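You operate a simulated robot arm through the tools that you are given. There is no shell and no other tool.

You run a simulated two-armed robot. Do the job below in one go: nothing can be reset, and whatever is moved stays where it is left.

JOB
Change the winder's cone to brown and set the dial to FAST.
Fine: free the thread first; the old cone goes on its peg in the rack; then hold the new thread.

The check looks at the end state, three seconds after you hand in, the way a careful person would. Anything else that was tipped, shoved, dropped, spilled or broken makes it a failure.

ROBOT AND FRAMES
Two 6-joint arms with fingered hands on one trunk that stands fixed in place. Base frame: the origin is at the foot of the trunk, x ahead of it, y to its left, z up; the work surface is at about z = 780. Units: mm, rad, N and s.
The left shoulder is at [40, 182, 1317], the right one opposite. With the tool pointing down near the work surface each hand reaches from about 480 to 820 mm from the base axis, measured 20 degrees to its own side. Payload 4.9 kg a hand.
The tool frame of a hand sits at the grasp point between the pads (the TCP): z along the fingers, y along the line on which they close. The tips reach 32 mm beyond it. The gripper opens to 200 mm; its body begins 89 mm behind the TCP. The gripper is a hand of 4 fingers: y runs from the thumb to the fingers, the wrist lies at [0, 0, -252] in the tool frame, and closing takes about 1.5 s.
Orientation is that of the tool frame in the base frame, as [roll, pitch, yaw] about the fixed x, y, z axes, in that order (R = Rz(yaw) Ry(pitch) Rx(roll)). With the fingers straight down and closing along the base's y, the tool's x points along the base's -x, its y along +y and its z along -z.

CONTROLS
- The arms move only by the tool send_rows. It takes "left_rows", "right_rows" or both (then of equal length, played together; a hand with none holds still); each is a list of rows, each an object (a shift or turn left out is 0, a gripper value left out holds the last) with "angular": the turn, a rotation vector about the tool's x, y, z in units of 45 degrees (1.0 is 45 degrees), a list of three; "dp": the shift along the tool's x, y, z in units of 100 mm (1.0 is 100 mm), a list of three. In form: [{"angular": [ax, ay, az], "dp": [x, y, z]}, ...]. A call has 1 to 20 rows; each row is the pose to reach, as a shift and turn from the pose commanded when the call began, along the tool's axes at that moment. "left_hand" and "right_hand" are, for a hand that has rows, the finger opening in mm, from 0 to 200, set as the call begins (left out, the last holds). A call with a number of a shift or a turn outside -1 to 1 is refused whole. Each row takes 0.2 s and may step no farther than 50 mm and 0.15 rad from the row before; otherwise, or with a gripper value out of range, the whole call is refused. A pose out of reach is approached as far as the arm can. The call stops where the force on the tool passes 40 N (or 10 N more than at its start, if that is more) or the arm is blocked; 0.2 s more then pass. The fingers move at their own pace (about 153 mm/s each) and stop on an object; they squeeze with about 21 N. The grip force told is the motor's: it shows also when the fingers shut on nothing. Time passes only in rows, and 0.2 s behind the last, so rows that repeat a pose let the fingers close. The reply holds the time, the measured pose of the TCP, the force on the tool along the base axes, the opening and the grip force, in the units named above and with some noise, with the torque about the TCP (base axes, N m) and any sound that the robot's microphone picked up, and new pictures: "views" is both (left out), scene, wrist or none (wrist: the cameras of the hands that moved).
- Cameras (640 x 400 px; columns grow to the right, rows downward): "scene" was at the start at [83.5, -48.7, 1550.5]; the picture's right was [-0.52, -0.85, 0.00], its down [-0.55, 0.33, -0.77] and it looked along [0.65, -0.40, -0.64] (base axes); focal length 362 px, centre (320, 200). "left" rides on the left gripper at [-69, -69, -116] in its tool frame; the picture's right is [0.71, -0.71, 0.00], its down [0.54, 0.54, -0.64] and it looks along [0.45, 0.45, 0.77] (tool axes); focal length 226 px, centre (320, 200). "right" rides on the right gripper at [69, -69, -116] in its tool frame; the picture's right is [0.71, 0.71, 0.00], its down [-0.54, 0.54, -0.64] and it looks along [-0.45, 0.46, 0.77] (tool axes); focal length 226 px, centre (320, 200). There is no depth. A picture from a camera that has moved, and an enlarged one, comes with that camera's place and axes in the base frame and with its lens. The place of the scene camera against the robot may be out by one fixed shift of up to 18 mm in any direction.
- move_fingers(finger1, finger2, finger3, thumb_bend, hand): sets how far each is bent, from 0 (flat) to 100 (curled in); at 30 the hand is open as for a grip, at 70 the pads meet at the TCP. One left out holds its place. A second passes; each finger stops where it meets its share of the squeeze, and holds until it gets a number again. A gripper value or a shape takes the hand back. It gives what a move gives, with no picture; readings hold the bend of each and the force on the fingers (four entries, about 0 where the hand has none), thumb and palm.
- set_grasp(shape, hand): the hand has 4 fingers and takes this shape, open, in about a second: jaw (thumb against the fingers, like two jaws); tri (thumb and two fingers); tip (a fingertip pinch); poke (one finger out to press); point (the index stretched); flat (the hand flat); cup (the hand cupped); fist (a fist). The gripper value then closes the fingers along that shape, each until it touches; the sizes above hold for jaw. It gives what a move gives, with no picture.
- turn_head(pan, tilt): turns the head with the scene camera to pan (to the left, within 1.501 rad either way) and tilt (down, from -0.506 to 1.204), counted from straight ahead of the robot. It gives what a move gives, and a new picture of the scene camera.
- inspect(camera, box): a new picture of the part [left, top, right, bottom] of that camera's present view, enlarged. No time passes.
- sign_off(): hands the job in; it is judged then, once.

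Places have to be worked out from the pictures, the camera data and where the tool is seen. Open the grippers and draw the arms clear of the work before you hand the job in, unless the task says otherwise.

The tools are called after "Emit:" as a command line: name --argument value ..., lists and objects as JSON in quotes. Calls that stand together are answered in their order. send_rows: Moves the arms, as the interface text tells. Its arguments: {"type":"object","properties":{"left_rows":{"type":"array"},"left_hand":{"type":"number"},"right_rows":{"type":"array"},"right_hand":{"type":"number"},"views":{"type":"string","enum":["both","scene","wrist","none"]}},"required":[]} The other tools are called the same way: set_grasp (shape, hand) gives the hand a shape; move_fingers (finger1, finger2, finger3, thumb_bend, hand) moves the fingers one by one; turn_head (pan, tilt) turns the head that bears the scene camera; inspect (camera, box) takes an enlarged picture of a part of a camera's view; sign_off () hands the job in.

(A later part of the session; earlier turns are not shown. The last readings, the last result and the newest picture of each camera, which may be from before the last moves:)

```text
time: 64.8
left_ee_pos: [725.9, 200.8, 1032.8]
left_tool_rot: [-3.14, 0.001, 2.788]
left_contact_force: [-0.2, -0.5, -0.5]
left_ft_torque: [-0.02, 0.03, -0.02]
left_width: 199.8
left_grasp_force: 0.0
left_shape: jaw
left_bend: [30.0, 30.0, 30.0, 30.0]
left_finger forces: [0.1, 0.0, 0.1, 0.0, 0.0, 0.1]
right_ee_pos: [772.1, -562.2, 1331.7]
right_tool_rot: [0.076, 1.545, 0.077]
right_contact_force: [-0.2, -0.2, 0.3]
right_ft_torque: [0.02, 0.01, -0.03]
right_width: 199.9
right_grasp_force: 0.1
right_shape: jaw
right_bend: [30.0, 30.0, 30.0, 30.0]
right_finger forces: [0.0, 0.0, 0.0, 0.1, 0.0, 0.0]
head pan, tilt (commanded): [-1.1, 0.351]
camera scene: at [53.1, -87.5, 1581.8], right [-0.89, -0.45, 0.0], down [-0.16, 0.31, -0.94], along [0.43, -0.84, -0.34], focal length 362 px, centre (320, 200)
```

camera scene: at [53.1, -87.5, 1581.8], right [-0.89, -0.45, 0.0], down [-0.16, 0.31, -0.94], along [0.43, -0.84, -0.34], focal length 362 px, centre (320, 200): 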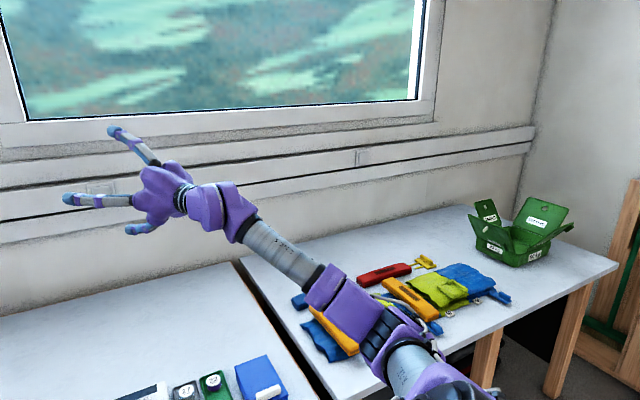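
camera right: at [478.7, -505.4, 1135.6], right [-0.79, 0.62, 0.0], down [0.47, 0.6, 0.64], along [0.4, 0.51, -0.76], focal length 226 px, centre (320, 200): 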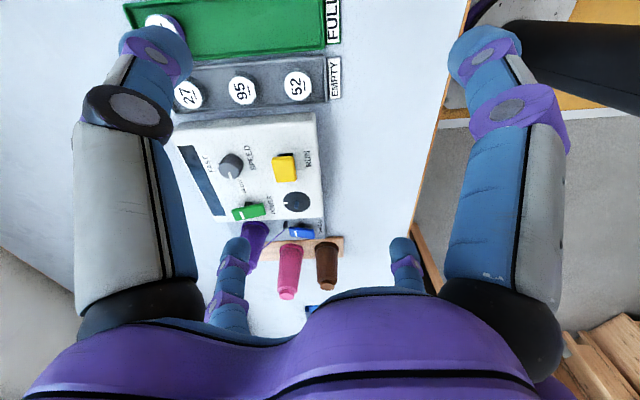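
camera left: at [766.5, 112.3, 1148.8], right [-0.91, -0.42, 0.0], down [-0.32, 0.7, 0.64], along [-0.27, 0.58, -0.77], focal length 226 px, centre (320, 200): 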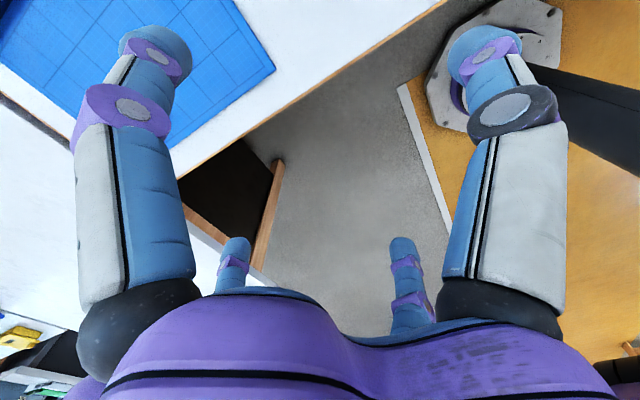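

The fingers now point straight ahead, nearly in line with the forearm. I raise them a bit past the forearm line.

Emit:
send_rows --right_rows '[{"angular": [0, -0.172, 0], "dp": [-0.339, 0, -0.023]}, {"angular": [0, -0.344, 0], "dp": [-0.672, 0, -0.091]}, {"angular": [0, -0.516, 0], "dp": [-0.993, 0, -0.204]}]' --views "none"

Emit:
send_rows --right_rows '[{"angular": [0, -0.172, 0], "dp": [-0.339, 0, -0.023]}, {"angular": [0, -0.318, 0], "dp": [-0.623, 0, -0.078]}, {"angular": [0, -0.318, 0], "dp": [-0.623, 0, -0.078]}]' --views "scene"

```text
time: 65.6
left_ee_pos: [725.1, 200.8, 1031.7]
left_tool_rot: [-3.141, 0.0, 2.789]
left_contact_force: [-0.3, -0.1, 0.1]
left_ft_torque: [0.01, 0.04, -0.03]
left_width: 199.9
left_grasp_force: 0.1
left_shape: jaw
left_bend: [30.0, 30.0, 30.0, 30.0]
left_finger forces: [0.0, 0.0, 0.0, 0.1, 0.1, 0.1]
right_ee_pos: [748.6, -563.8, 1430.8]
right_tool_rot: [-0.005, 1.142, -0.001]
right_contact_force: [0.1, 0.9, 0.3]
right_ft_torque: [-0.02, -0.04, 0.02]
right_width: 200.2
right_grasp_force: 0.0
right_shape: jaw
right_bend: [30.0, 30.0, 30.0, 30.0]
right_finger forces: [0.0, 0.1, 0.0, 0.0, 0.0, 0.0]
head pan, tilt (commanded): [-1.1, 0.351]
```

```text
time: 66.4
left_ee_pos: [726.5, 201.4, 1032.9]
left_tool_rot: [3.141, 0.001, 2.788]
left_contact_force: [-1.0, -0.5, 0.0]
left_ft_torque: [0.01, 0.02, -0.01]
left_width: 200.0
left_grasp_force: 0.0
left_shape: jaw
left_bend: [30.0, 30.0, 30.0, 30.0]
left_finger forces: [0.1, 0.1, 0.0, 0.0, 0.0, 0.0]
right_ee_pos: [717.0, -563.9, 1483.8]
right_tool_rot: [-0.002, 0.89, -0.005]
right_contact_force: [-0.1, -0.6, -0.4]
right_ft_torque: [0.02, 0.0, 0.02]
right_width: 200.2
right_grasp_force: 0.1
right_shape: jaw
right_bend: [30.0, 30.0, 30.0, 30.0]
right_finger forces: [0.1, 0.0, 0.1, 0.0, 0.1, 0.1]
right hand out of reach, approached as far as the arm can: row 1
head pan, tilt (commanded): [-1.1, 0.351]
camera scene: at [53.0, -87.5, 1581.8], right [-0.89, -0.45, 0.0], down [-0.16, 0.31, -0.94], along [0.43, -0.84, -0.34], focal length 362 px, centre (320, 200)
```

scene: 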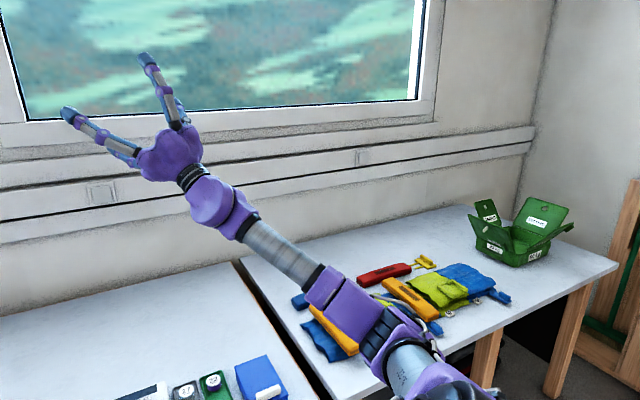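

The hand points forward-up, slightly beyond the forearm line. Now I swing it around the forearm line, first to the right, then below it, with the wrist point kept fixed.

Emit:
send_rows --right_rows '[{"angular": [0.132, 0.126, 0], "dp": [0.248, -0.259, -0.026]}, {"angular": [0.263, 0.252, 0], "dp": [0.492, -0.513, -0.102]}, {"angular": [0.395, 0.378, 0], "dp": [0.725, -0.757, -0.228]}, {"angular": [0.395, 0.378, 0], "dp": [0.725, -0.757, -0.228]}]' --views "none"

Emit:
send_rows --right_rows '[{"angular": [-0.132, 0.126, 0], "dp": [0.248, 0.259, -0.026]}, {"angular": [-0.263, 0.252, 0], "dp": [0.492, 0.513, -0.102]}, {"angular": [-0.395, 0.378, 0], "dp": [0.725, 0.757, -0.228]}, {"angular": [-0.395, 0.378, 0], "dp": [0.725, 0.757, -0.228]}]' --views "scene"

```text
time: 67.4
left_ee_pos: [725.5, 201.8, 1033.2]
left_tool_rot: [-3.141, 0.0, 2.788]
left_contact_force: [0.5, -1.0, -0.1]
left_ft_torque: [0.02, 0.0, -0.02]
left_width: 199.6
left_grasp_force: 0.1
left_shape: jaw
left_bend: [30.0, 30.0, 30.0, 30.0]
left_finger forces: [0.0, 0.0, 0.0, 0.0, 0.0, 0.0]
right_ee_pos: [743.5, -640.3, 1412.9]
right_tool_rot: [0.421, 1.184, 0.123]
right_contact_force: [-0.1, -0.6, 0.2]
right_ft_torque: [0.0, 0.01, 0.01]
right_width: 200.4
right_grasp_force: 0.1
right_shape: jaw
right_bend: [30.0, 30.0, 30.0, 30.0]
right_finger forces: [0.0, 0.0, 0.1, 0.1, 0.0, 0.0]
head pan, tilt (commanded): [-1.1, 0.351]
```

```text
time: 68.4
left_ee_pos: [725.6, 200.5, 1033.0]
left_tool_rot: [-3.141, 0.0, 2.788]
left_contact_force: [0.4, -0.5, 0.4]
left_ft_torque: [-0.02, -0.03, 0.01]
left_width: 199.9
left_grasp_force: 0.0
left_shape: jaw
left_bend: [30.0, 30.0, 30.0, 30.0]
left_finger forces: [0.0, 0.1, 0.1, 0.0, 0.0, 0.0]
right_ee_pos: [771.8, -555.6, 1352.2]
right_tool_rot: [0.731, 1.444, 0.76]
right_contact_force: [-0.3, 1.0, -0.4]
right_ft_torque: [0.02, -0.01, -0.02]
right_width: 199.8
right_grasp_force: 0.1
right_shape: jaw
right_bend: [30.0, 30.0, 30.0, 30.0]
right_finger forces: [0.0, 0.1, 0.0, 0.0, 0.0, 0.0]
head pan, tilt (commanded): [-1.1, 0.351]
camera scene: at [53.0, -87.5, 1581.8], right [-0.89, -0.45, 0.0], down [-0.16, 0.31, -0.94], along [0.43, -0.84, -0.34], focal length 362 px, centre (320, 200)
```

scene: 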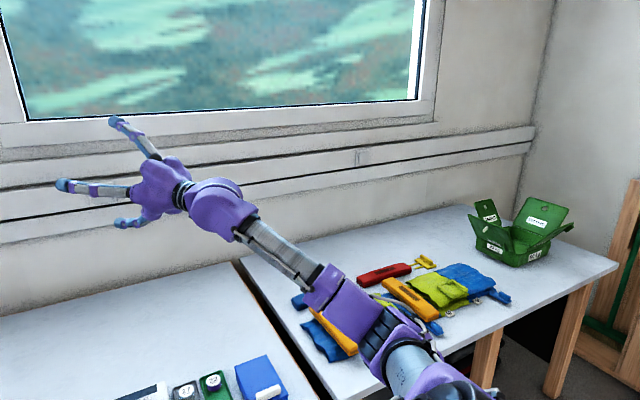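

The forearm has rolled over as intended. I now start moving the wrist forward-left and lowering the fingers again to see whether this posture is free.

Emit:
send_rows --right_rows '[{"angular": [0, 0.115, 0], "dp": [0.31, 0.16, 0.1]}, {"angular": [0, 0.23, 0], "dp": [0.62, 0.31, 0.2]}, {"angular": [0, 0.344, 0], "dp": [0.935, 0.47, 0.295]}, {"angular": [0, 0.344, 0], "dp": [0.935, 0.47, 0.295]}]' --views "none"

```text
time: 69.4
left_ee_pos: [726.9, 201.2, 1031.4]
left_tool_rot: [3.141, 0.001, 2.786]
left_contact_force: [1.2, -0.3, -0.3]
left_ft_torque: [0.01, 0.07, -0.02]
left_width: 199.9
left_grasp_force: 0.1
left_shape: jaw
left_bend: [30.0, 30.0, 30.0, 30.0]
left_finger forces: [0.0, 0.0, 0.1, 0.0, 0.0, 0.0]
right_ee_pos: [809.1, -500.5, 1264.8]
right_tool_rot: [2.686, 1.376, 2.728]
right_contact_force: [-0.1, 1.0, -0.4]
right_ft_torque: [0.0, -0.01, 0.0]
right_width: 200.1
right_grasp_force: 0.1
right_shape: jaw
right_bend: [30.0, 30.0, 30.0, 30.0]
right_finger forces: [0.1, 0.0, 0.1, 0.0, 0.0, 0.0]
head pan, tilt (commanded): [-1.1, 0.351]
```

Free now, no limit. I continue forward-left and down with the fingers pitching lower, and level the small roll.

Emit:
send_rows --right_rows '[{"angular": [0, 0.083, -0.03], "dp": [0.25, 0.18, 0.1]}, {"angular": [0, 0.166, -0.06], "dp": [0.5, 0.36, 0.2]}, {"angular": [0, 0.25, -0.085], "dp": [0.75, 0.53, 0.3]}, {"angular": [0, 0.333, -0.11], "dp": [0.99, 0.71, 0.4]}, {"angular": [0, 0.333, -0.11], "dp": [0.99, 0.71, 0.4]}]' --views "scene"

```text
time: 70.6
left_ee_pos: [726.6, 202.5, 1032.2]
left_tool_rot: [-3.142, 0.0, 2.787]
left_contact_force: [-0.7, -0.6, -0.1]
left_ft_torque: [-0.02, 0.04, -0.02]
left_width: 199.9
left_grasp_force: 0.0
left_shape: jaw
left_bend: [30.0, 30.0, 30.0, 30.0]
left_finger forces: [0.0, 0.0, 0.0, 0.1, 0.0, 0.0]
right_ee_pos: [828.5, -421.1, 1165.5]
right_tool_rot: [3.134, 1.134, -3.087]
right_contact_force: [0.2, 1.0, -0.8]
right_ft_torque: [-0.04, 0.02, 0.02]
right_width: 199.9
right_grasp_force: 0.1
right_shape: jaw
right_bend: [30.0, 30.0, 30.0, 30.0]
right_finger forces: [0.0, 0.1, 0.1, 0.0, 0.0, 0.1]
head pan, tilt (commanded): [-1.1, 0.351]
camera scene: at [53.3, -87.3, 1581.8], right [-0.89, -0.45, 0.0], down [-0.16, 0.31, -0.94], along [0.43, -0.84, -0.34], focal length 362 px, centre (320, 200)
```

scene: 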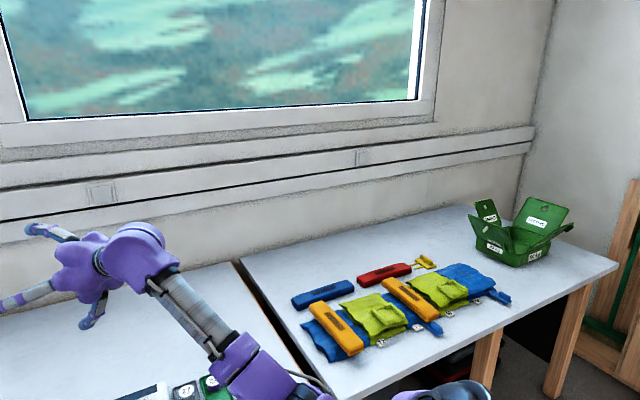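

The arm now moves freely toward the work area. I turn the head back to the winder and continue lowering and tilting the hand.

Emit:
send_rows --right_rows '[{"angular": [0, 0.1, 0], "dp": [0.25, 0.16, 0.05]}, {"angular": [0, 0.2, 0], "dp": [0.5, 0.31, 0.1]}, {"angular": [0, 0.3, 0], "dp": [0.75, 0.47, 0.15]}, {"angular": [0, 0.382, 0], "dp": [1.0, 0.62, 0.2]}, {"angular": [0, 0.382, 0], "dp": [1.0, 0.62, 0.2]}]' --views "none"

Emit:
turn_head --pan -0.4 --tilt 0.75

```text
time: 71.8
left_ee_pos: [727.3, 201.3, 1031.7]
left_tool_rot: [3.141, 0.0, 2.787]
left_contact_force: [0.3, 1.1, 0.3]
left_ft_torque: [-0.02, -0.01, -0.02]
left_width: 200.0
left_grasp_force: 0.0
left_shape: jaw
left_bend: [30.0, 30.0, 30.0, 30.0]
left_finger forces: [0.0, 0.0, 0.0, 0.0, 0.0, 0.0]
right_ee_pos: [800.9, -361.2, 1066.2]
right_tool_rot: [3.136, 0.836, -3.086]
right_contact_force: [-0.5, 0.9, 0.0]
right_ft_torque: [0.02, -0.01, -0.01]
right_width: 199.8
right_grasp_force: 0.0
right_shape: jaw
right_bend: [30.0, 30.0, 30.0, 30.0]
right_finger forces: [0.0, 0.0, 0.0, 0.0, 0.1, 0.1]
head pan, tilt (commanded): [-1.1, 0.351]
```

```text
time: 72.9
left_ee_pos: [726.8, 201.9, 1032.8]
left_tool_rot: [3.141, 0.0, 2.787]
left_contact_force: [0.4, -0.8, 0.9]
left_ft_torque: [0.01, 0.01, -0.01]
left_width: 199.7
left_grasp_force: 0.1
left_shape: jaw
left_bend: [30.0, 30.0, 30.0, 30.0]
left_finger forces: [0.0, 0.0, 0.0, 0.0, 0.0, 0.1]
right_ee_pos: [800.4, -361.2, 1066.0]
right_tool_rot: [3.136, 0.836, -3.087]
right_contact_force: [0.4, -0.2, -0.2]
right_ft_torque: [-0.02, 0.0, 0.0]
right_width: 200.0
right_grasp_force: 0.0
right_shape: jaw
right_bend: [30.0, 30.0, 30.0, 30.0]
right_finger forces: [0.1, 0.1, 0.0, 0.0, 0.0, 0.0]
head pan, tilt (commanded): [-0.4, 0.75]
camera scene: at [87.1, -36.9, 1546.2], right [-0.39, -0.92, 0.0], down [-0.63, 0.27, -0.73], along [0.67, -0.29, -0.68], focal length 362 px, centre (320, 200)
```

scene: 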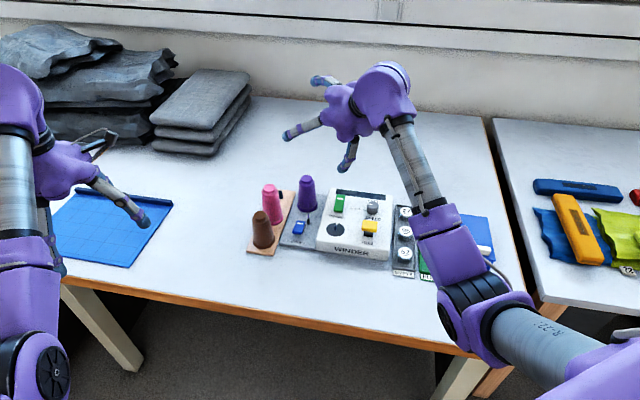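

The right arm is now in a usable posture above the winder. I zoom in on the thread clamp, spindle, rack and knob with the head camera.

Emit:
inspect --camera "scene" --box '[240, 165, 340, 265]'

Emit:
inspect --camera "scene" --box '[280, 195, 330, 245]'

Emit:
inspect --camera "scene" --box '[310, 175, 400, 265]'

```text
4.00 times, centred on (290, 215) of scene
camera zoom: at [87.1, -36.9, 1546.2], right [-0.39, -0.92, 0.0], down [-0.63, 0.27, -0.73], along [0.67, -0.29, -0.68], focal length 1449 px, centre (440, 140)
```

zoom: 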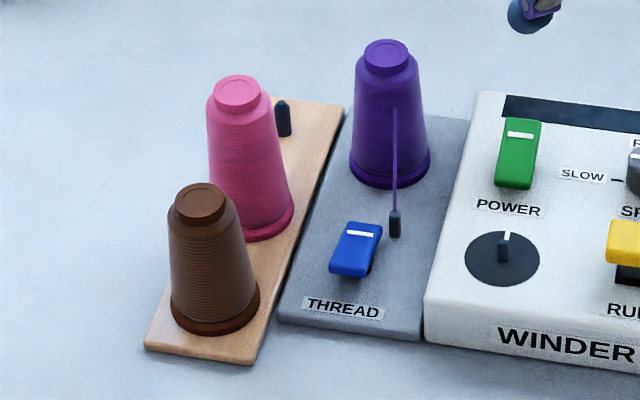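

```text
8.00 times, centred on (305, 220) of scene
camera zoom: at [87.1, -36.9, 1546.2], right [-0.39, -0.92, 0.0], down [-0.63, 0.27, -0.73], along [0.67, -0.29, -0.68], focal length 2898 px, centre (440, 40)
```

zoom: 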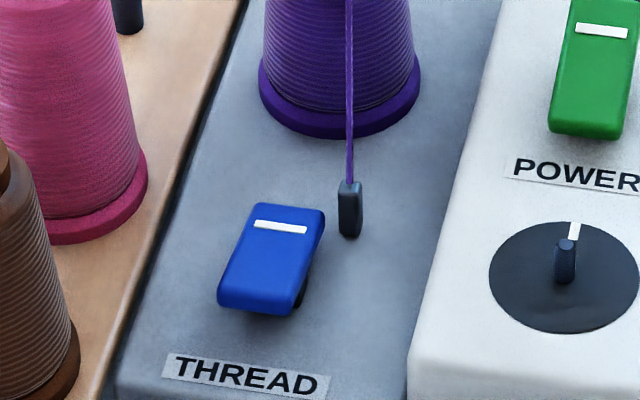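

```text
4.44 times, centred on (355, 220) of scene
camera zoom: at [87.1, -36.9, 1546.2], right [-0.39, -0.92, 0.0], down [-0.63, 0.27, -0.73], along [0.67, -0.29, -0.68], focal length 1610 px, centre (164, 111)
```

zoom: 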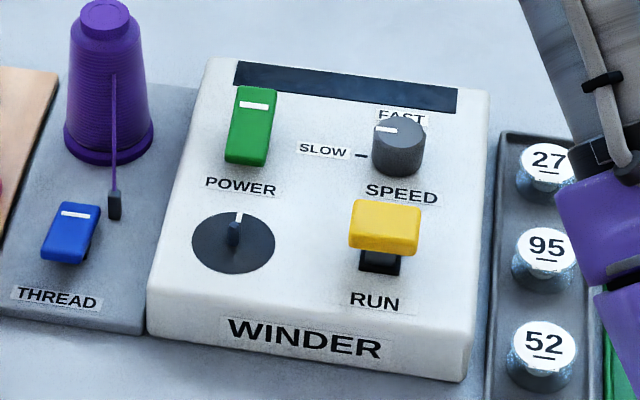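

The blue THREAD piece is a rocker with its near end raised (about [728,-240,805]) beside the small thread post; POWER, RUN and the other things I leave alone. I bring the hand more upright above the clamp area to look with its own camera.

Emit:
send_rows --right_rows '[{"angular": [0, 0.13, 0], "dp": [0.25, 0.23, -0.01]}, {"angular": [0, 0.26, 0], "dp": [0.5, 0.46, -0.02]}, {"angular": [0, 0.39, 0], "dp": [0.75, 0.69, -0.03]}, {"angular": [0, 0.52, 0], "dp": [0.98, 0.9, -0.05]}, {"angular": [0, 0.65, 0], "dp": [0.98, 0.92, -0.05]}, {"angular": [0, 0.65, 0], "dp": [0.98, 0.92, -0.05]}]' --views "both"

```text
time: 74.3
left_ee_pos: [725.4, 201.7, 1031.4]
left_tool_rot: [3.14, 0.001, 2.787]
left_contact_force: [-0.4, -0.1, -0.1]
left_ft_torque: [-0.01, 0.04, 0.01]
left_width: 200.0
left_grasp_force: 0.0
left_shape: jaw
left_bend: [30.0, 30.0, 30.0, 30.0]
left_finger forces: [0.0, 0.1, 0.0, 0.0, 0.0, 0.0]
right_ee_pos: [725.5, -272.6, 998.0]
right_tool_rot: [3.137, 0.325, -3.084]
right_contact_force: [0.2, -0.7, -0.9]
right_ft_torque: [0.01, 0.03, 0.01]
right_width: 199.9
right_grasp_force: 0.1
right_shape: jaw
right_bend: [30.0, 30.0, 30.0, 30.0]
right_finger forces: [0.0, 0.1, 0.0, 0.1, 0.1, 0.1]
head pan, tilt (commanded): [-0.4, 0.75]
camera scene: at [87.4, -36.8, 1546.1], right [-0.39, -0.92, 0.0], down [-0.63, 0.27, -0.73], along [0.67, -0.28, -0.68], focal length 362 px, centre (320, 200)
camera right: at [628.2, -346.8, 1085.7], right [-0.71, 0.67, -0.22], down [0.28, 0.56, 0.78], along [0.65, 0.5, -0.58], focal length 226 px, centre (320, 200)
```

scene: 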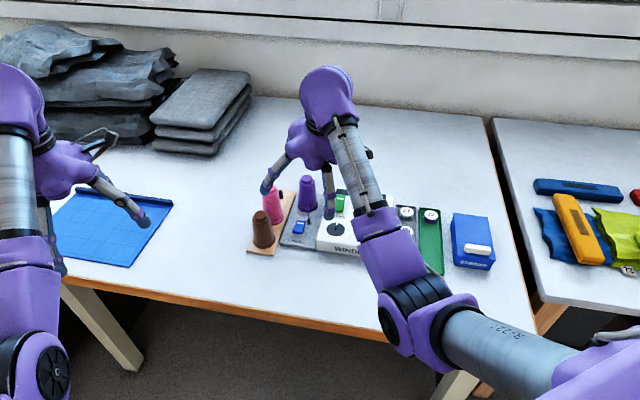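
right: 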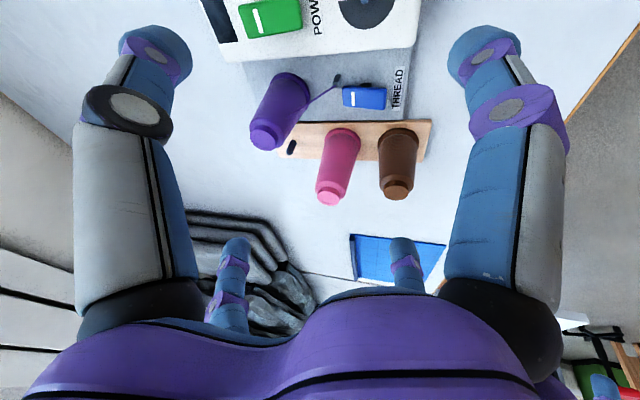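

Now the wrist camera sees the cones and clamp closely. I enlarge that view.

Emit:
inspect --camera "right" --box '[220, 40, 440, 210]'

Emit:
inspect --camera "right" --box '[310, 60, 420, 130]'

```text
2.35 times, centred on (330, 125) of right
camera zoom: at [628.2, -346.8, 1085.7], right [-0.71, 0.67, -0.22], down [0.28, 0.56, 0.78], along [0.65, 0.5, -0.58], focal length 532 px, centre (296, 376)
```

zoom: 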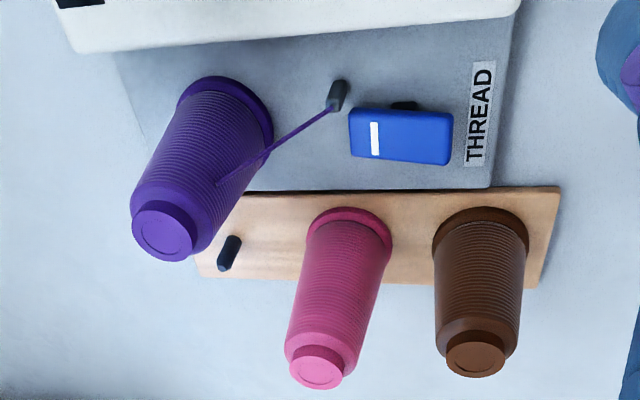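

```text
5.71 times, centred on (365, 95) of right
camera zoom: at [628.2, -346.8, 1085.7], right [-0.71, 0.67, -0.22], down [0.28, 0.56, 0.78], along [0.65, 0.5, -0.58], focal length 1292 px, centre (63, 800)
```

zoom: 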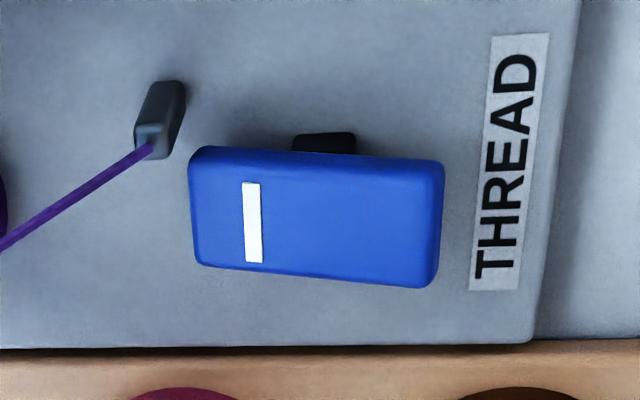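

The rocker's near end (toward the THREAD label) is the raised one, near [714,-229,818]; its far end is near [759,-257,802]. I set the poke shape to see where the pressing finger sits.

Emit:
set_grasp --shape "poke" --hand "right"

Emit:
inspect --camera "right" --box '[0, 0, 640, 400]'

Emit:
inspect --camera "scene" --box '[230, 120, 400, 240]'

```text
time: 75.2
left_ee_pos: [725.3, 201.6, 1032.3]
left_tool_rot: [3.14, 0.002, 2.786]
left_contact_force: [1.2, -0.1, -0.7]
left_ft_torque: [0.01, -0.01, -0.01]
left_width: 200.1
left_grasp_force: 0.2
left_shape: jaw
left_bend: [30.0, 30.0, 30.0, 30.0]
left_finger forces: [0.1, 0.1, 0.0, 0.0, 0.0, 0.0]
right_ee_pos: [725.4, -272.7, 996.4]
right_tool_rot: [3.139, 0.326, -3.085]
right_contact_force: [-0.5, 0.2, 0.3]
right_ft_torque: [-0.01, 0.0, 0.0]
right_width: 0.0
right_grasp_force: 0.1
right_shape: poke
right_bend: [100.0, 100.0, 100.0, 81.0]
right_finger forces: [0.0, 0.0, 0.0, 0.0, 0.0, 0.0]
head pan, tilt (commanded): [-0.4, 0.75]
```

```text
1.00 times, centred on (320, 200) of right (not enlarged: the box is as wide or as high as the picture)
camera zoom: at [627.9, -347.0, 1085.6], right [-0.71, 0.67, -0.22], down [0.28, 0.56, 0.78], along [0.65, 0.5, -0.58], focal length 226 px, centre (320, 200)
```

zoom: 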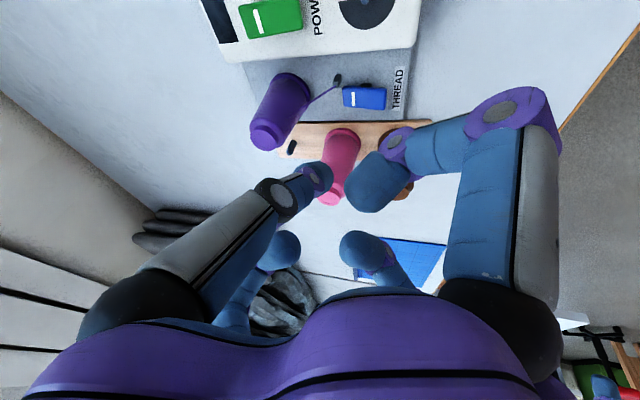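

```text
3.33 times, centred on (315, 180) of scene
camera zoom: at [87.2, -36.8, 1546.1], right [-0.39, -0.92, 0.0], down [-0.63, 0.27, -0.73], along [0.67, -0.28, -0.68], focal length 1208 px, centre (337, 267)
```

zoom: 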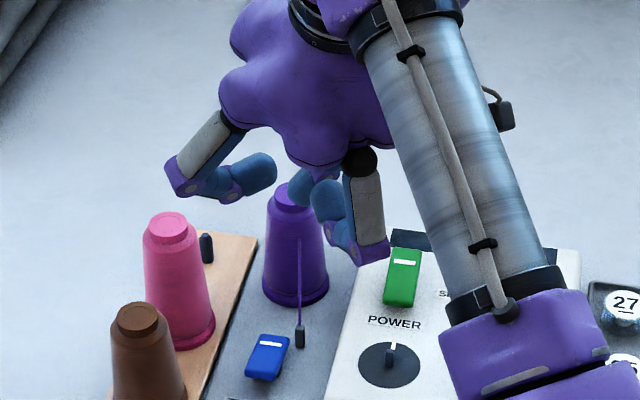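

"Poke" just folds everything here. I try "point" to see whether one finger stretches out cleanly.

Emit:
set_grasp --shape "point" --hand "right"

Emit:
inspect --camera "right" --box '[0, 0, 640, 400]'

Emit:
inspect --camera "scene" --box '[230, 120, 400, 240]'

```text
time: 76.1
left_ee_pos: [725.6, 201.1, 1031.9]
left_tool_rot: [3.141, -0.001, 2.786]
left_contact_force: [0.6, 0.4, 0.5]
left_ft_torque: [-0.03, 0.01, 0.02]
left_width: 200.1
left_grasp_force: 0.1
left_shape: jaw
left_bend: [30.0, 30.0, 30.0, 30.0]
left_finger forces: [0.0, 0.0, 0.0, 0.1, 0.0, 0.0]
right_ee_pos: [726.1, -271.6, 996.5]
right_tool_rot: [3.139, 0.325, -3.084]
right_contact_force: [-0.3, -0.1, -0.1]
right_ft_torque: [0.01, -0.02, 0.01]
right_width: 195.5
right_grasp_force: 0.0
right_shape: point
right_bend: [70.0, 100.0, 100.0, 69.0]
right_finger forces: [0.0, 0.1, 0.0, 0.0, 0.0, 0.0]
head pan, tilt (commanded): [-0.4, 0.75]
```

```text
1.00 times, centred on (320, 200) of right (not enlarged: the box is as wide or as high as the picture)
camera zoom: at [627.9, -347.1, 1085.7], right [-0.71, 0.67, -0.22], down [0.28, 0.56, 0.78], along [0.65, 0.5, -0.58], focal length 226 px, centre (320, 200)
```

zoom: 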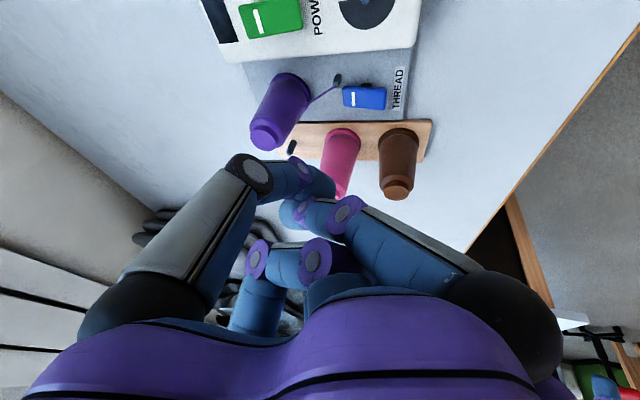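

```text
3.33 times, centred on (315, 180) of scene
camera zoom: at [87.1, -36.8, 1546.1], right [-0.39, -0.92, 0.0], down [-0.63, 0.27, -0.73], along [0.67, -0.28, -0.68], focal length 1208 px, centre (337, 267)
```

zoom: 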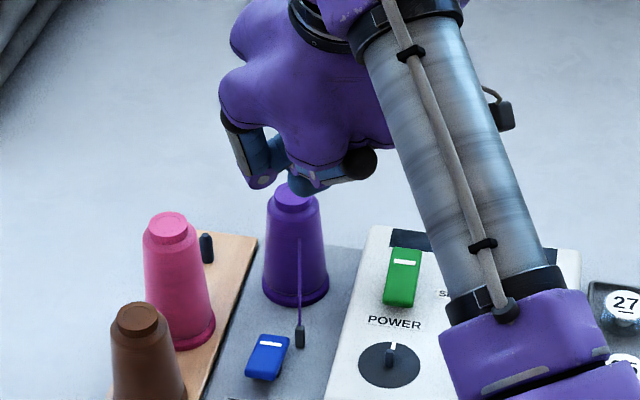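

The fingers may still be settling; I let a moment pass and look again.

Emit:
send_rows --right_rows '[{"dp": [0, 0, 0]}, {"dp": [0, 0, 0]}, {"dp": [0, 0, 0]}, {"dp": [0, 0, 0]}]' --views "both"

```text
time: 77.1
left_ee_pos: [725.9, 200.9, 1032.5]
left_tool_rot: [3.141, -0.002, 2.788]
left_contact_force: [0.8, -0.1, -0.1]
left_ft_torque: [-0.03, 0.03, 0.02]
left_width: 200.4
left_grasp_force: 0.1
left_shape: jaw
left_bend: [30.0, 30.0, 30.0, 30.0]
left_finger forces: [0.0, 0.0, 0.1, 0.0, 0.0, 0.0]
right_ee_pos: [726.0, -271.4, 997.0]
right_tool_rot: [3.137, 0.325, -3.084]
right_contact_force: [-0.2, -0.2, -0.3]
right_ft_torque: [0.0, -0.01, 0.05]
right_width: 195.5
right_grasp_force: 0.1
right_shape: point
right_bend: [70.0, 100.0, 100.0, 69.0]
right_finger forces: [0.0, 0.1, 0.0, 0.0, 0.1, 0.1]
head pan, tilt (commanded): [-0.4, 0.75]
camera scene: at [87.1, -36.8, 1546.1], right [-0.39, -0.92, 0.0], down [-0.63, 0.27, -0.73], along [0.67, -0.28, -0.68], focal length 362 px, centre (320, 200)
camera right: at [627.9, -347.0, 1085.7], right [-0.71, 0.67, -0.22], down [0.28, 0.56, 0.78], along [0.65, 0.5, -0.58], focal length 226 px, centre (320, 200)
```

scene: 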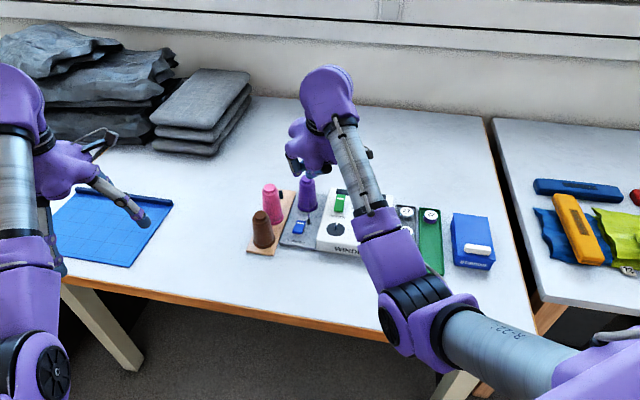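
right: 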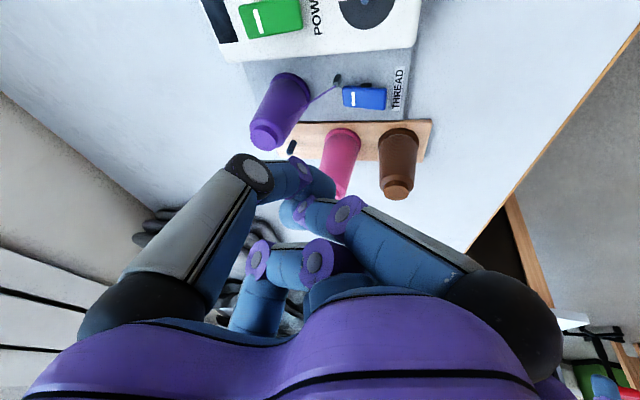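

I identify the fingers one by one: I open only finger1 and curl the rest, then look through the hand camera.

Emit:
move_fingers --hand "right" --finger1 30 --finger2 100 --finger3 100 --thumb_bend 100

Emit:
inspect --camera "right" --box '[0, 0, 640, 400]'

Emit:
move_fingers --hand "right" --finger1 100 --finger2 30 --finger3 100 --thumb_bend 100

Emit:
inspect --camera "right" --box '[0, 0, 640, 400]'

```text
time: 78.1
left_ee_pos: [724.9, 201.3, 1032.1]
left_tool_rot: [3.142, 0.001, 2.787]
left_contact_force: [0.3, 0.0, 0.4]
left_ft_torque: [-0.01, 0.0, 0.03]
left_width: 200.0
left_grasp_force: 0.1
left_shape: jaw
left_bend: [30.0, 30.0, 30.0, 30.0]
left_finger forces: [0.0, 0.1, 0.1, 0.0, 0.1, 0.0]
right_ee_pos: [725.4, -272.4, 997.0]
right_tool_rot: [3.139, 0.324, -3.083]
right_contact_force: [-0.3, 0.4, 0.5]
right_ft_torque: [-0.02, 0.02, 0.0]
right_width: 15.2
right_grasp_force: 0.2
right_shape: fingers
right_bend: [82.0, 100.0, 100.0, 79.0]
right_finger forces: [0.0, 0.1, 0.1, 0.0, 0.1, 0.0]
head pan, tilt (commanded): [-0.4, 0.75]
```

```text
1.00 times, centred on (320, 200) of right (not enlarged: the box is as wide or as high as the picture)
camera zoom: at [627.9, -347.0, 1085.7], right [-0.71, 0.67, -0.22], down [0.28, 0.56, 0.78], along [0.65, 0.5, -0.58], focal length 226 px, centre (320, 200)
```

zoom: 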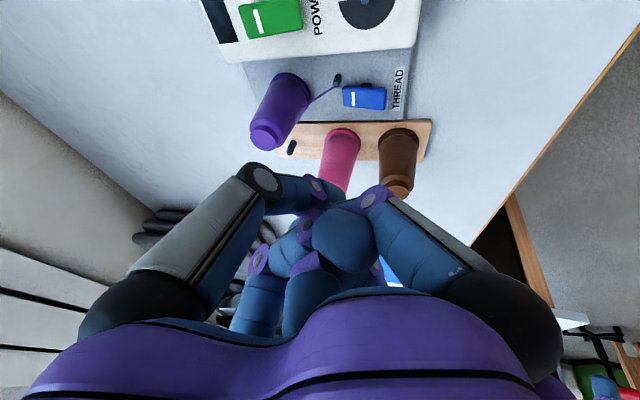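

```text
time: 79.1
left_ee_pos: [725.1, 202.0, 1032.1]
left_tool_rot: [3.141, 0.001, 2.787]
left_contact_force: [-0.1, 0.3, 0.2]
left_ft_torque: [0.01, 0.0, 0.01]
left_width: 199.8
left_grasp_force: 0.1
left_shape: jaw
left_bend: [30.0, 30.0, 30.0, 30.0]
left_finger forces: [0.0, 0.0, 0.1, 0.0, 0.1, 0.0]
right_ee_pos: [724.5, -271.3, 997.5]
right_tool_rot: [3.137, 0.325, -3.084]
right_contact_force: [0.8, -0.6, -0.3]
right_ft_torque: [0.02, 0.0, -0.02]
right_width: 21.5
right_grasp_force: 0.0
right_shape: fingers
right_bend: [98.0, 100.0, 100.0, 84.0]
right_finger forces: [0.0, 0.0, 0.0, 0.1, 0.0, 0.0]
head pan, tilt (commanded): [-0.4, 0.75]
```

```text
1.00 times, centred on (320, 200) of right (not enlarged: the box is as wide or as high as the picture)
camera zoom: at [627.9, -347.0, 1085.6], right [-0.71, 0.67, -0.22], down [0.28, 0.56, 0.78], along [0.65, 0.5, -0.58], focal length 226 px, centre (320, 200)
```

zoom: 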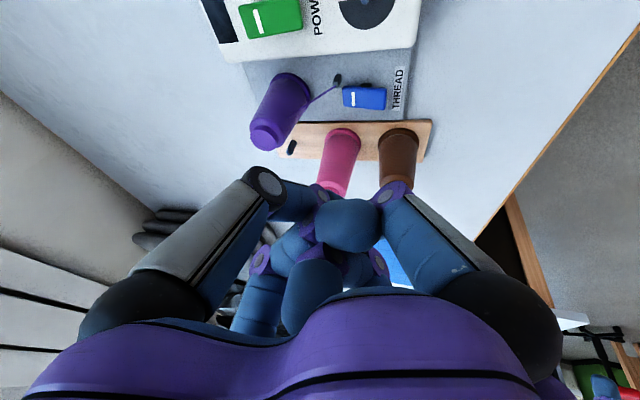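

Curled fingers jam each other, so I go back to "jaw" and see how the closed hand ("beak" with pads together) looks, as that may be a good presser.

Emit:
set_grasp --shape "jaw" --hand "right"

Emit:
send_rows --right_rows '[{"dp": [0, 0, -0.1]}, {"dp": [0, 0, -0.1]}, {"dp": [0, 0, -0.1]}, {"dp": [0, 0, -0.1]}, {"dp": [0, 0, -0.1]}, {"dp": [0, 0, -0.1]}, {"dp": [0, 0, -0.1]}, {"dp": [0, 0, -0.1]}]' --right_hand 0 --views "both"

Emit:
inspect --camera "scene" --box '[230, 120, 400, 240]'

```text
time: 80.0
left_ee_pos: [726.5, 202.0, 1032.4]
left_tool_rot: [-3.14, 0.0, 2.788]
left_contact_force: [-0.5, 0.2, 0.6]
left_ft_torque: [-0.02, 0.0, 0.03]
left_width: 200.1
left_grasp_force: 0.0
left_shape: jaw
left_bend: [30.0, 30.0, 30.0, 30.0]
left_finger forces: [0.0, 0.0, 0.0, 0.0, 0.0, 0.0]
right_ee_pos: [725.2, -273.1, 997.2]
right_tool_rot: [3.138, 0.324, -3.084]
right_contact_force: [0.5, 0.2, 0.6]
right_ft_torque: [0.01, -0.01, 0.03]
right_width: 199.7
right_grasp_force: 0.0
right_shape: jaw
right_bend: [30.0, 30.0, 30.0, 30.0]
right_finger forces: [0.0, 0.1, 0.0, 0.0, 0.0, 0.1]
head pan, tilt (commanded): [-0.4, 0.75]
```

```text
time: 81.8
left_ee_pos: [726.2, 200.3, 1032.5]
left_tool_rot: [-3.142, 0.001, 2.789]
left_contact_force: [0.6, -0.2, -0.2]
left_ft_torque: [0.01, 0.02, 0.03]
left_width: 199.8
left_grasp_force: 0.1
left_shape: jaw
left_bend: [30.0, 30.0, 30.0, 30.0]
left_finger forces: [0.0, 0.0, 0.0, 0.1, 0.1, 0.0]
right_ee_pos: [721.5, -273.2, 1007.3]
right_tool_rot: [3.139, 0.326, -3.083]
right_contact_force: [0.1, 0.2, -0.6]
right_ft_torque: [-0.02, 0.01, -0.02]
right_width: 0.2
right_grasp_force: 20.5
right_shape: jaw
right_bend: [70.0, 70.0, 70.0, 70.0]
right_finger forces: [0.0, 0.1, 0.0, 0.1, 0.1, 0.0]
head pan, tilt (commanded): [-0.4, 0.75]
camera scene: at [87.1, -36.8, 1546.1], right [-0.39, -0.92, 0.0], down [-0.63, 0.27, -0.73], along [0.67, -0.28, -0.68], focal length 362 px, centre (320, 200)
camera right: at [624.2, -347.7, 1094.9], right [-0.71, 0.67, -0.22], down [0.28, 0.56, 0.78], along [0.65, 0.5, -0.58], focal length 226 px, centre (320, 200)
```

scene: 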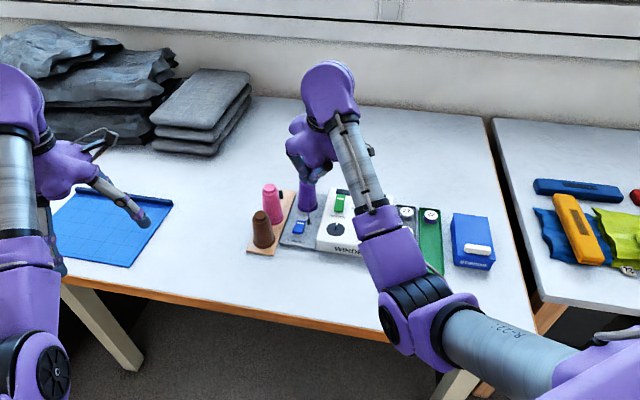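
right: 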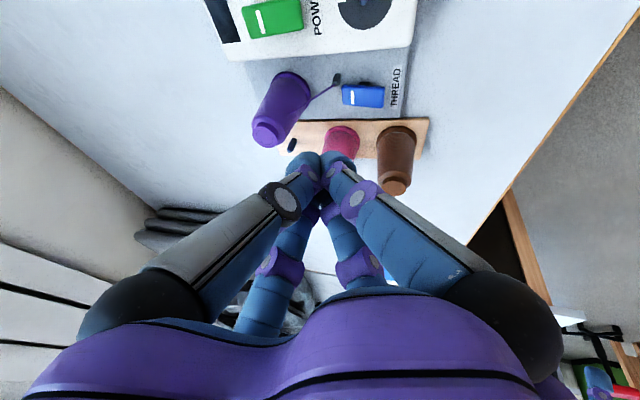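

```text
3.33 times, centred on (315, 180) of scene
camera zoom: at [87.1, -36.8, 1546.1], right [-0.39, -0.92, 0.0], down [-0.63, 0.27, -0.73], along [0.67, -0.28, -0.68], focal length 1208 px, centre (337, 267)
```

zoom: 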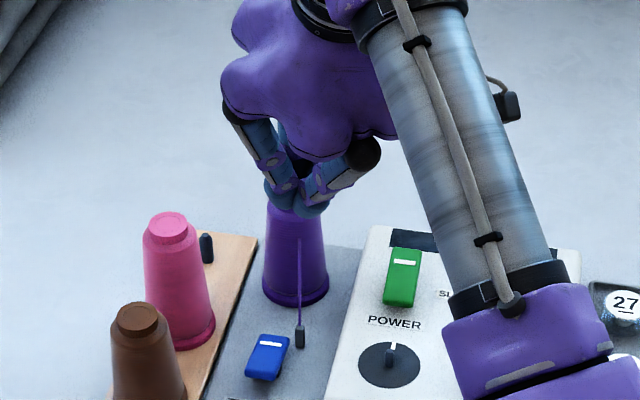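

The closed hand is a neat beak about 48 mm across. I also check the "tip" pinch shape, which might be slimmer for the rocker and the knob.

Emit:
set_grasp --shape "tip" --hand "right"

Emit:
inspect --camera "right" --box '[0, 0, 640, 400]'

Emit:
inspect --camera "scene" --box '[230, 120, 400, 240]'

```text
time: 82.7
left_ee_pos: [726.8, 200.3, 1033.1]
left_tool_rot: [3.141, 0.0, 2.787]
left_contact_force: [-0.1, 0.1, -0.9]
left_ft_torque: [-0.03, 0.01, -0.01]
left_width: 199.9
left_grasp_force: 0.0
left_shape: jaw
left_bend: [30.0, 30.0, 30.0, 30.0]
left_finger forces: [0.0, 0.0, 0.0, 0.1, 0.0, 0.1]
right_ee_pos: [721.1, -272.7, 1005.7]
right_tool_rot: [3.139, 0.324, -3.085]
right_contact_force: [-0.1, -0.3, 0.5]
right_ft_torque: [-0.03, 0.0, 0.01]
right_width: 200.1
right_grasp_force: 0.1
right_shape: tip
right_bend: [16.0, 30.0, 16.0, 30.0]
right_finger forces: [0.0, 0.1, 0.0, 0.0, 0.1, 0.1]
head pan, tilt (commanded): [-0.4, 0.75]
```

```text
1.00 times, centred on (320, 200) of right (not enlarged: the box is as wide or as high as the picture)
camera zoom: at [624.2, -347.7, 1094.9], right [-0.71, 0.67, -0.22], down [0.28, 0.56, 0.78], along [0.65, 0.5, -0.58], focal length 226 px, centre (320, 200)
```

zoom: 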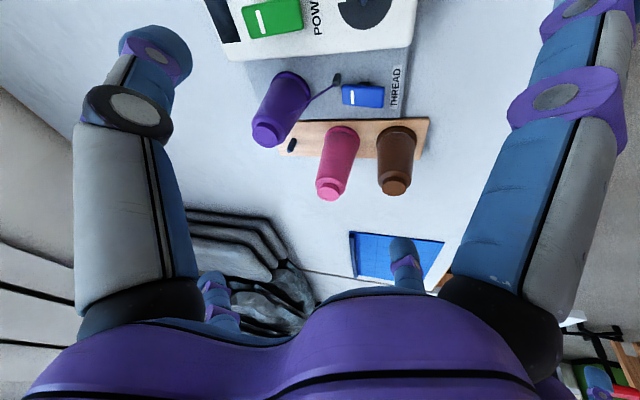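

```text
3.33 times, centred on (315, 180) of scene
camera zoom: at [87.1, -36.8, 1546.1], right [-0.39, -0.92, 0.0], down [-0.63, 0.27, -0.73], along [0.67, -0.28, -0.68], focal length 1208 px, centre (337, 267)
```

zoom: 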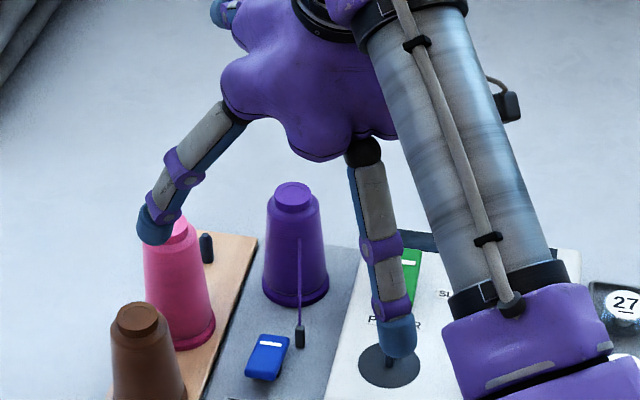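

In "tip", finger2 (+y) opposes the thumb while fingers 1 and 3 spread (±x). I set finger2 alone pointing down with the other three flat, to serve as a slim poker, and look at it.

Emit:
move_fingers --hand "right" --finger1 0 --finger2 65 --finger3 0 --thumb_bend 0

Emit:
inspect --camera "right" --box '[0, 0, 640, 400]'

Emit:
inspect --camera "scene" --box '[230, 100, 430, 240]'

```text
time: 83.7
left_ee_pos: [726.8, 201.5, 1032.4]
left_tool_rot: [-3.141, 0.001, 2.788]
left_contact_force: [-0.7, -0.2, -0.5]
left_ft_torque: [0.0, -0.05, -0.02]
left_width: 199.9
left_grasp_force: 0.0
left_shape: jaw
left_bend: [30.0, 30.0, 30.0, 30.0]
left_finger forces: [0.0, 0.1, 0.0, 0.0, 0.1, 0.1]
right_ee_pos: [721.8, -272.1, 1007.5]
right_tool_rot: [3.137, 0.324, -3.085]
right_contact_force: [0.3, 0.0, -0.3]
right_ft_torque: [0.01, -0.02, -0.03]
right_width: 183.7
right_grasp_force: 0.1
right_shape: fingers
right_bend: [0.0, 65.0, 0.0, 0.0]
right_finger forces: [0.0, 0.1, 0.0, 0.0, 0.0, 0.0]
head pan, tilt (commanded): [-0.4, 0.75]
```

```text
1.00 times, centred on (320, 200) of right (not enlarged: the box is as wide or as high as the picture)
camera zoom: at [624.2, -347.7, 1094.9], right [-0.71, 0.67, -0.22], down [0.28, 0.56, 0.78], along [0.65, 0.5, -0.58], focal length 226 px, centre (320, 200)
```

zoom: 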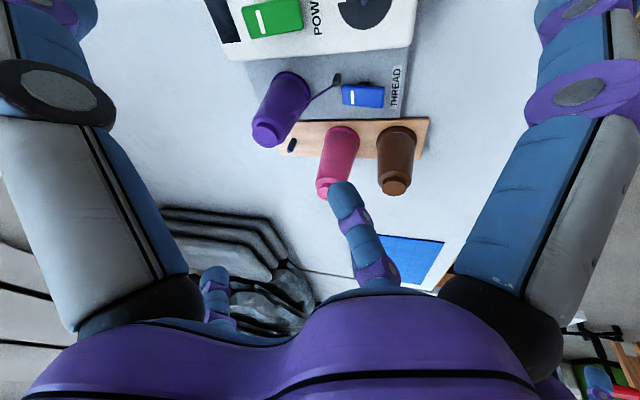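

```text
2.86 times, centred on (330, 170) of scene
camera zoom: at [87.1, -36.8, 1546.1], right [-0.39, -0.92, 0.0], down [-0.63, 0.27, -0.73], along [0.67, -0.28, -0.68], focal length 1035 px, centre (291, 286)
```

zoom: 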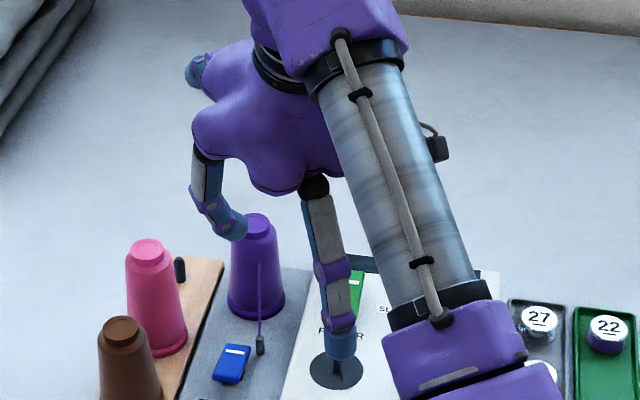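

Only finger2 points down now; the others are spread well above. I come down to a hover over the rocker with less tilt and check alignment with the wrist camera.

Emit:
send_rows --right_rows '[{"angular": [0, 0.075, 0], "dp": [0.13, 0.03, 0.33]}, {"angular": [0, 0.15, 0], "dp": [0.26, 0.07, 0.66]}, {"angular": [0, 0.223, 0], "dp": [0.393, 0.1, 0.99]}, {"angular": [0, 0.223, 0], "dp": [0.393, 0.1, 0.99]}]' --views "both"

Emit:
inspect --camera "right" --box '[260, 40, 460, 240]'

Emit:
inspect --camera "scene" --box '[250, 160, 350, 260]'

```text
time: 84.7
left_ee_pos: [726.0, 201.2, 1032.8]
left_tool_rot: [3.141, -0.001, 2.787]
left_contact_force: [0.0, 0.9, 0.7]
left_ft_torque: [0.02, 0.01, -0.06]
left_width: 199.9
left_grasp_force: 0.1
left_shape: jaw
left_bend: [30.0, 30.0, 30.0, 30.0]
left_finger forces: [0.1, 0.1, 0.0, 0.0, 0.0, 0.0]
right_ee_pos: [716.6, -264.6, 899.2]
right_tool_rot: [3.139, 0.15, -3.082]
right_contact_force: [0.3, -0.1, 0.1]
right_ft_torque: [0.0, 0.02, 0.03]
right_width: 183.8
right_grasp_force: 0.1
right_shape: fingers
right_bend: [0.0, 65.0, 0.0, 0.0]
right_finger forces: [0.0, 0.0, 0.1, 0.0, 0.0, 0.0]
head pan, tilt (commanded): [-0.4, 0.75]
camera scene: at [87.3, -36.9, 1546.1], right [-0.39, -0.92, 0.0], down [-0.63, 0.27, -0.73], along [0.67, -0.28, -0.68], focal length 362 px, centre (320, 200)
camera right: at [635.3, -338.4, 1003.4], right [-0.74, 0.67, -0.1], down [0.41, 0.56, 0.72], along [0.54, 0.49, -0.69], focal length 226 px, centre (320, 200)
```

scene: 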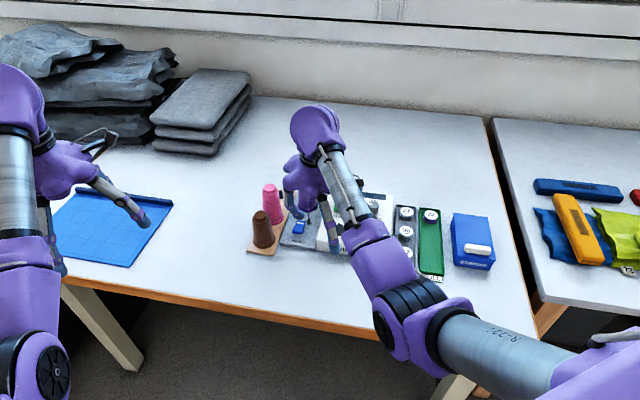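
right: 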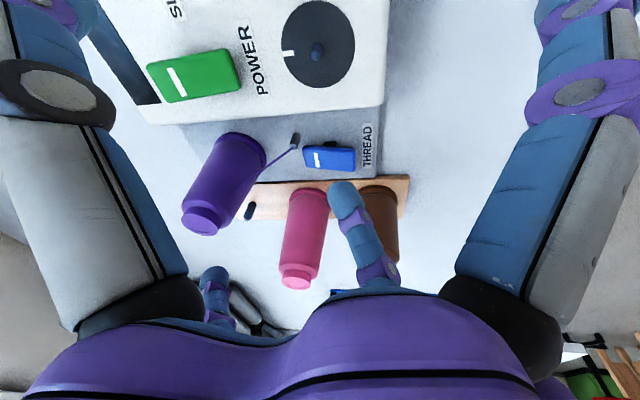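

```text
2.00 times, centred on (360, 140) of right
camera zoom: at [635.3, -338.4, 1003.4], right [-0.74, 0.67, -0.1], down [0.41, 0.56, 0.72], along [0.54, 0.49, -0.69], focal length 452 px, centre (240, 320)
```

zoom: 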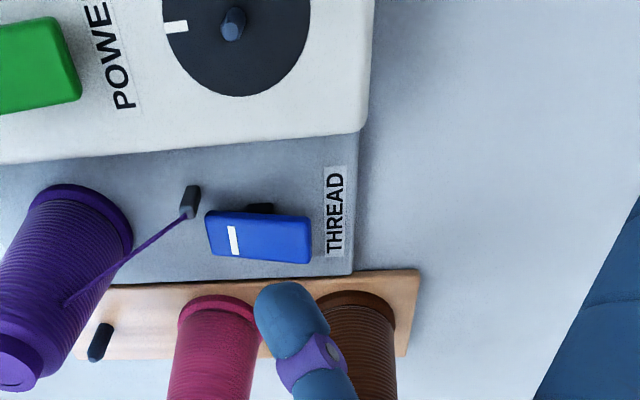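

```text
4.00 times, centred on (300, 210) of scene
camera zoom: at [87.3, -36.9, 1546.1], right [-0.39, -0.92, 0.0], down [-0.63, 0.27, -0.73], along [0.67, -0.28, -0.68], focal length 1449 px, centre (400, 160)
```

zoom: 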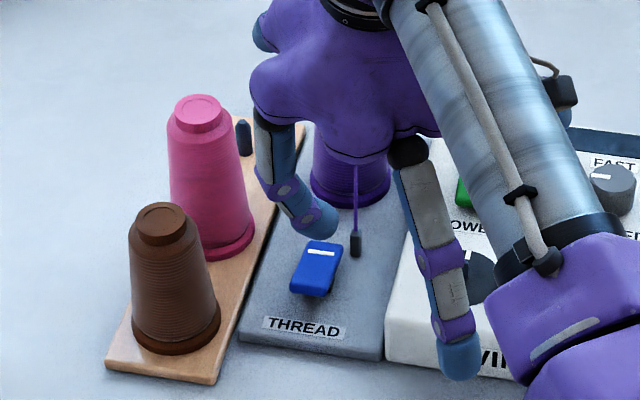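

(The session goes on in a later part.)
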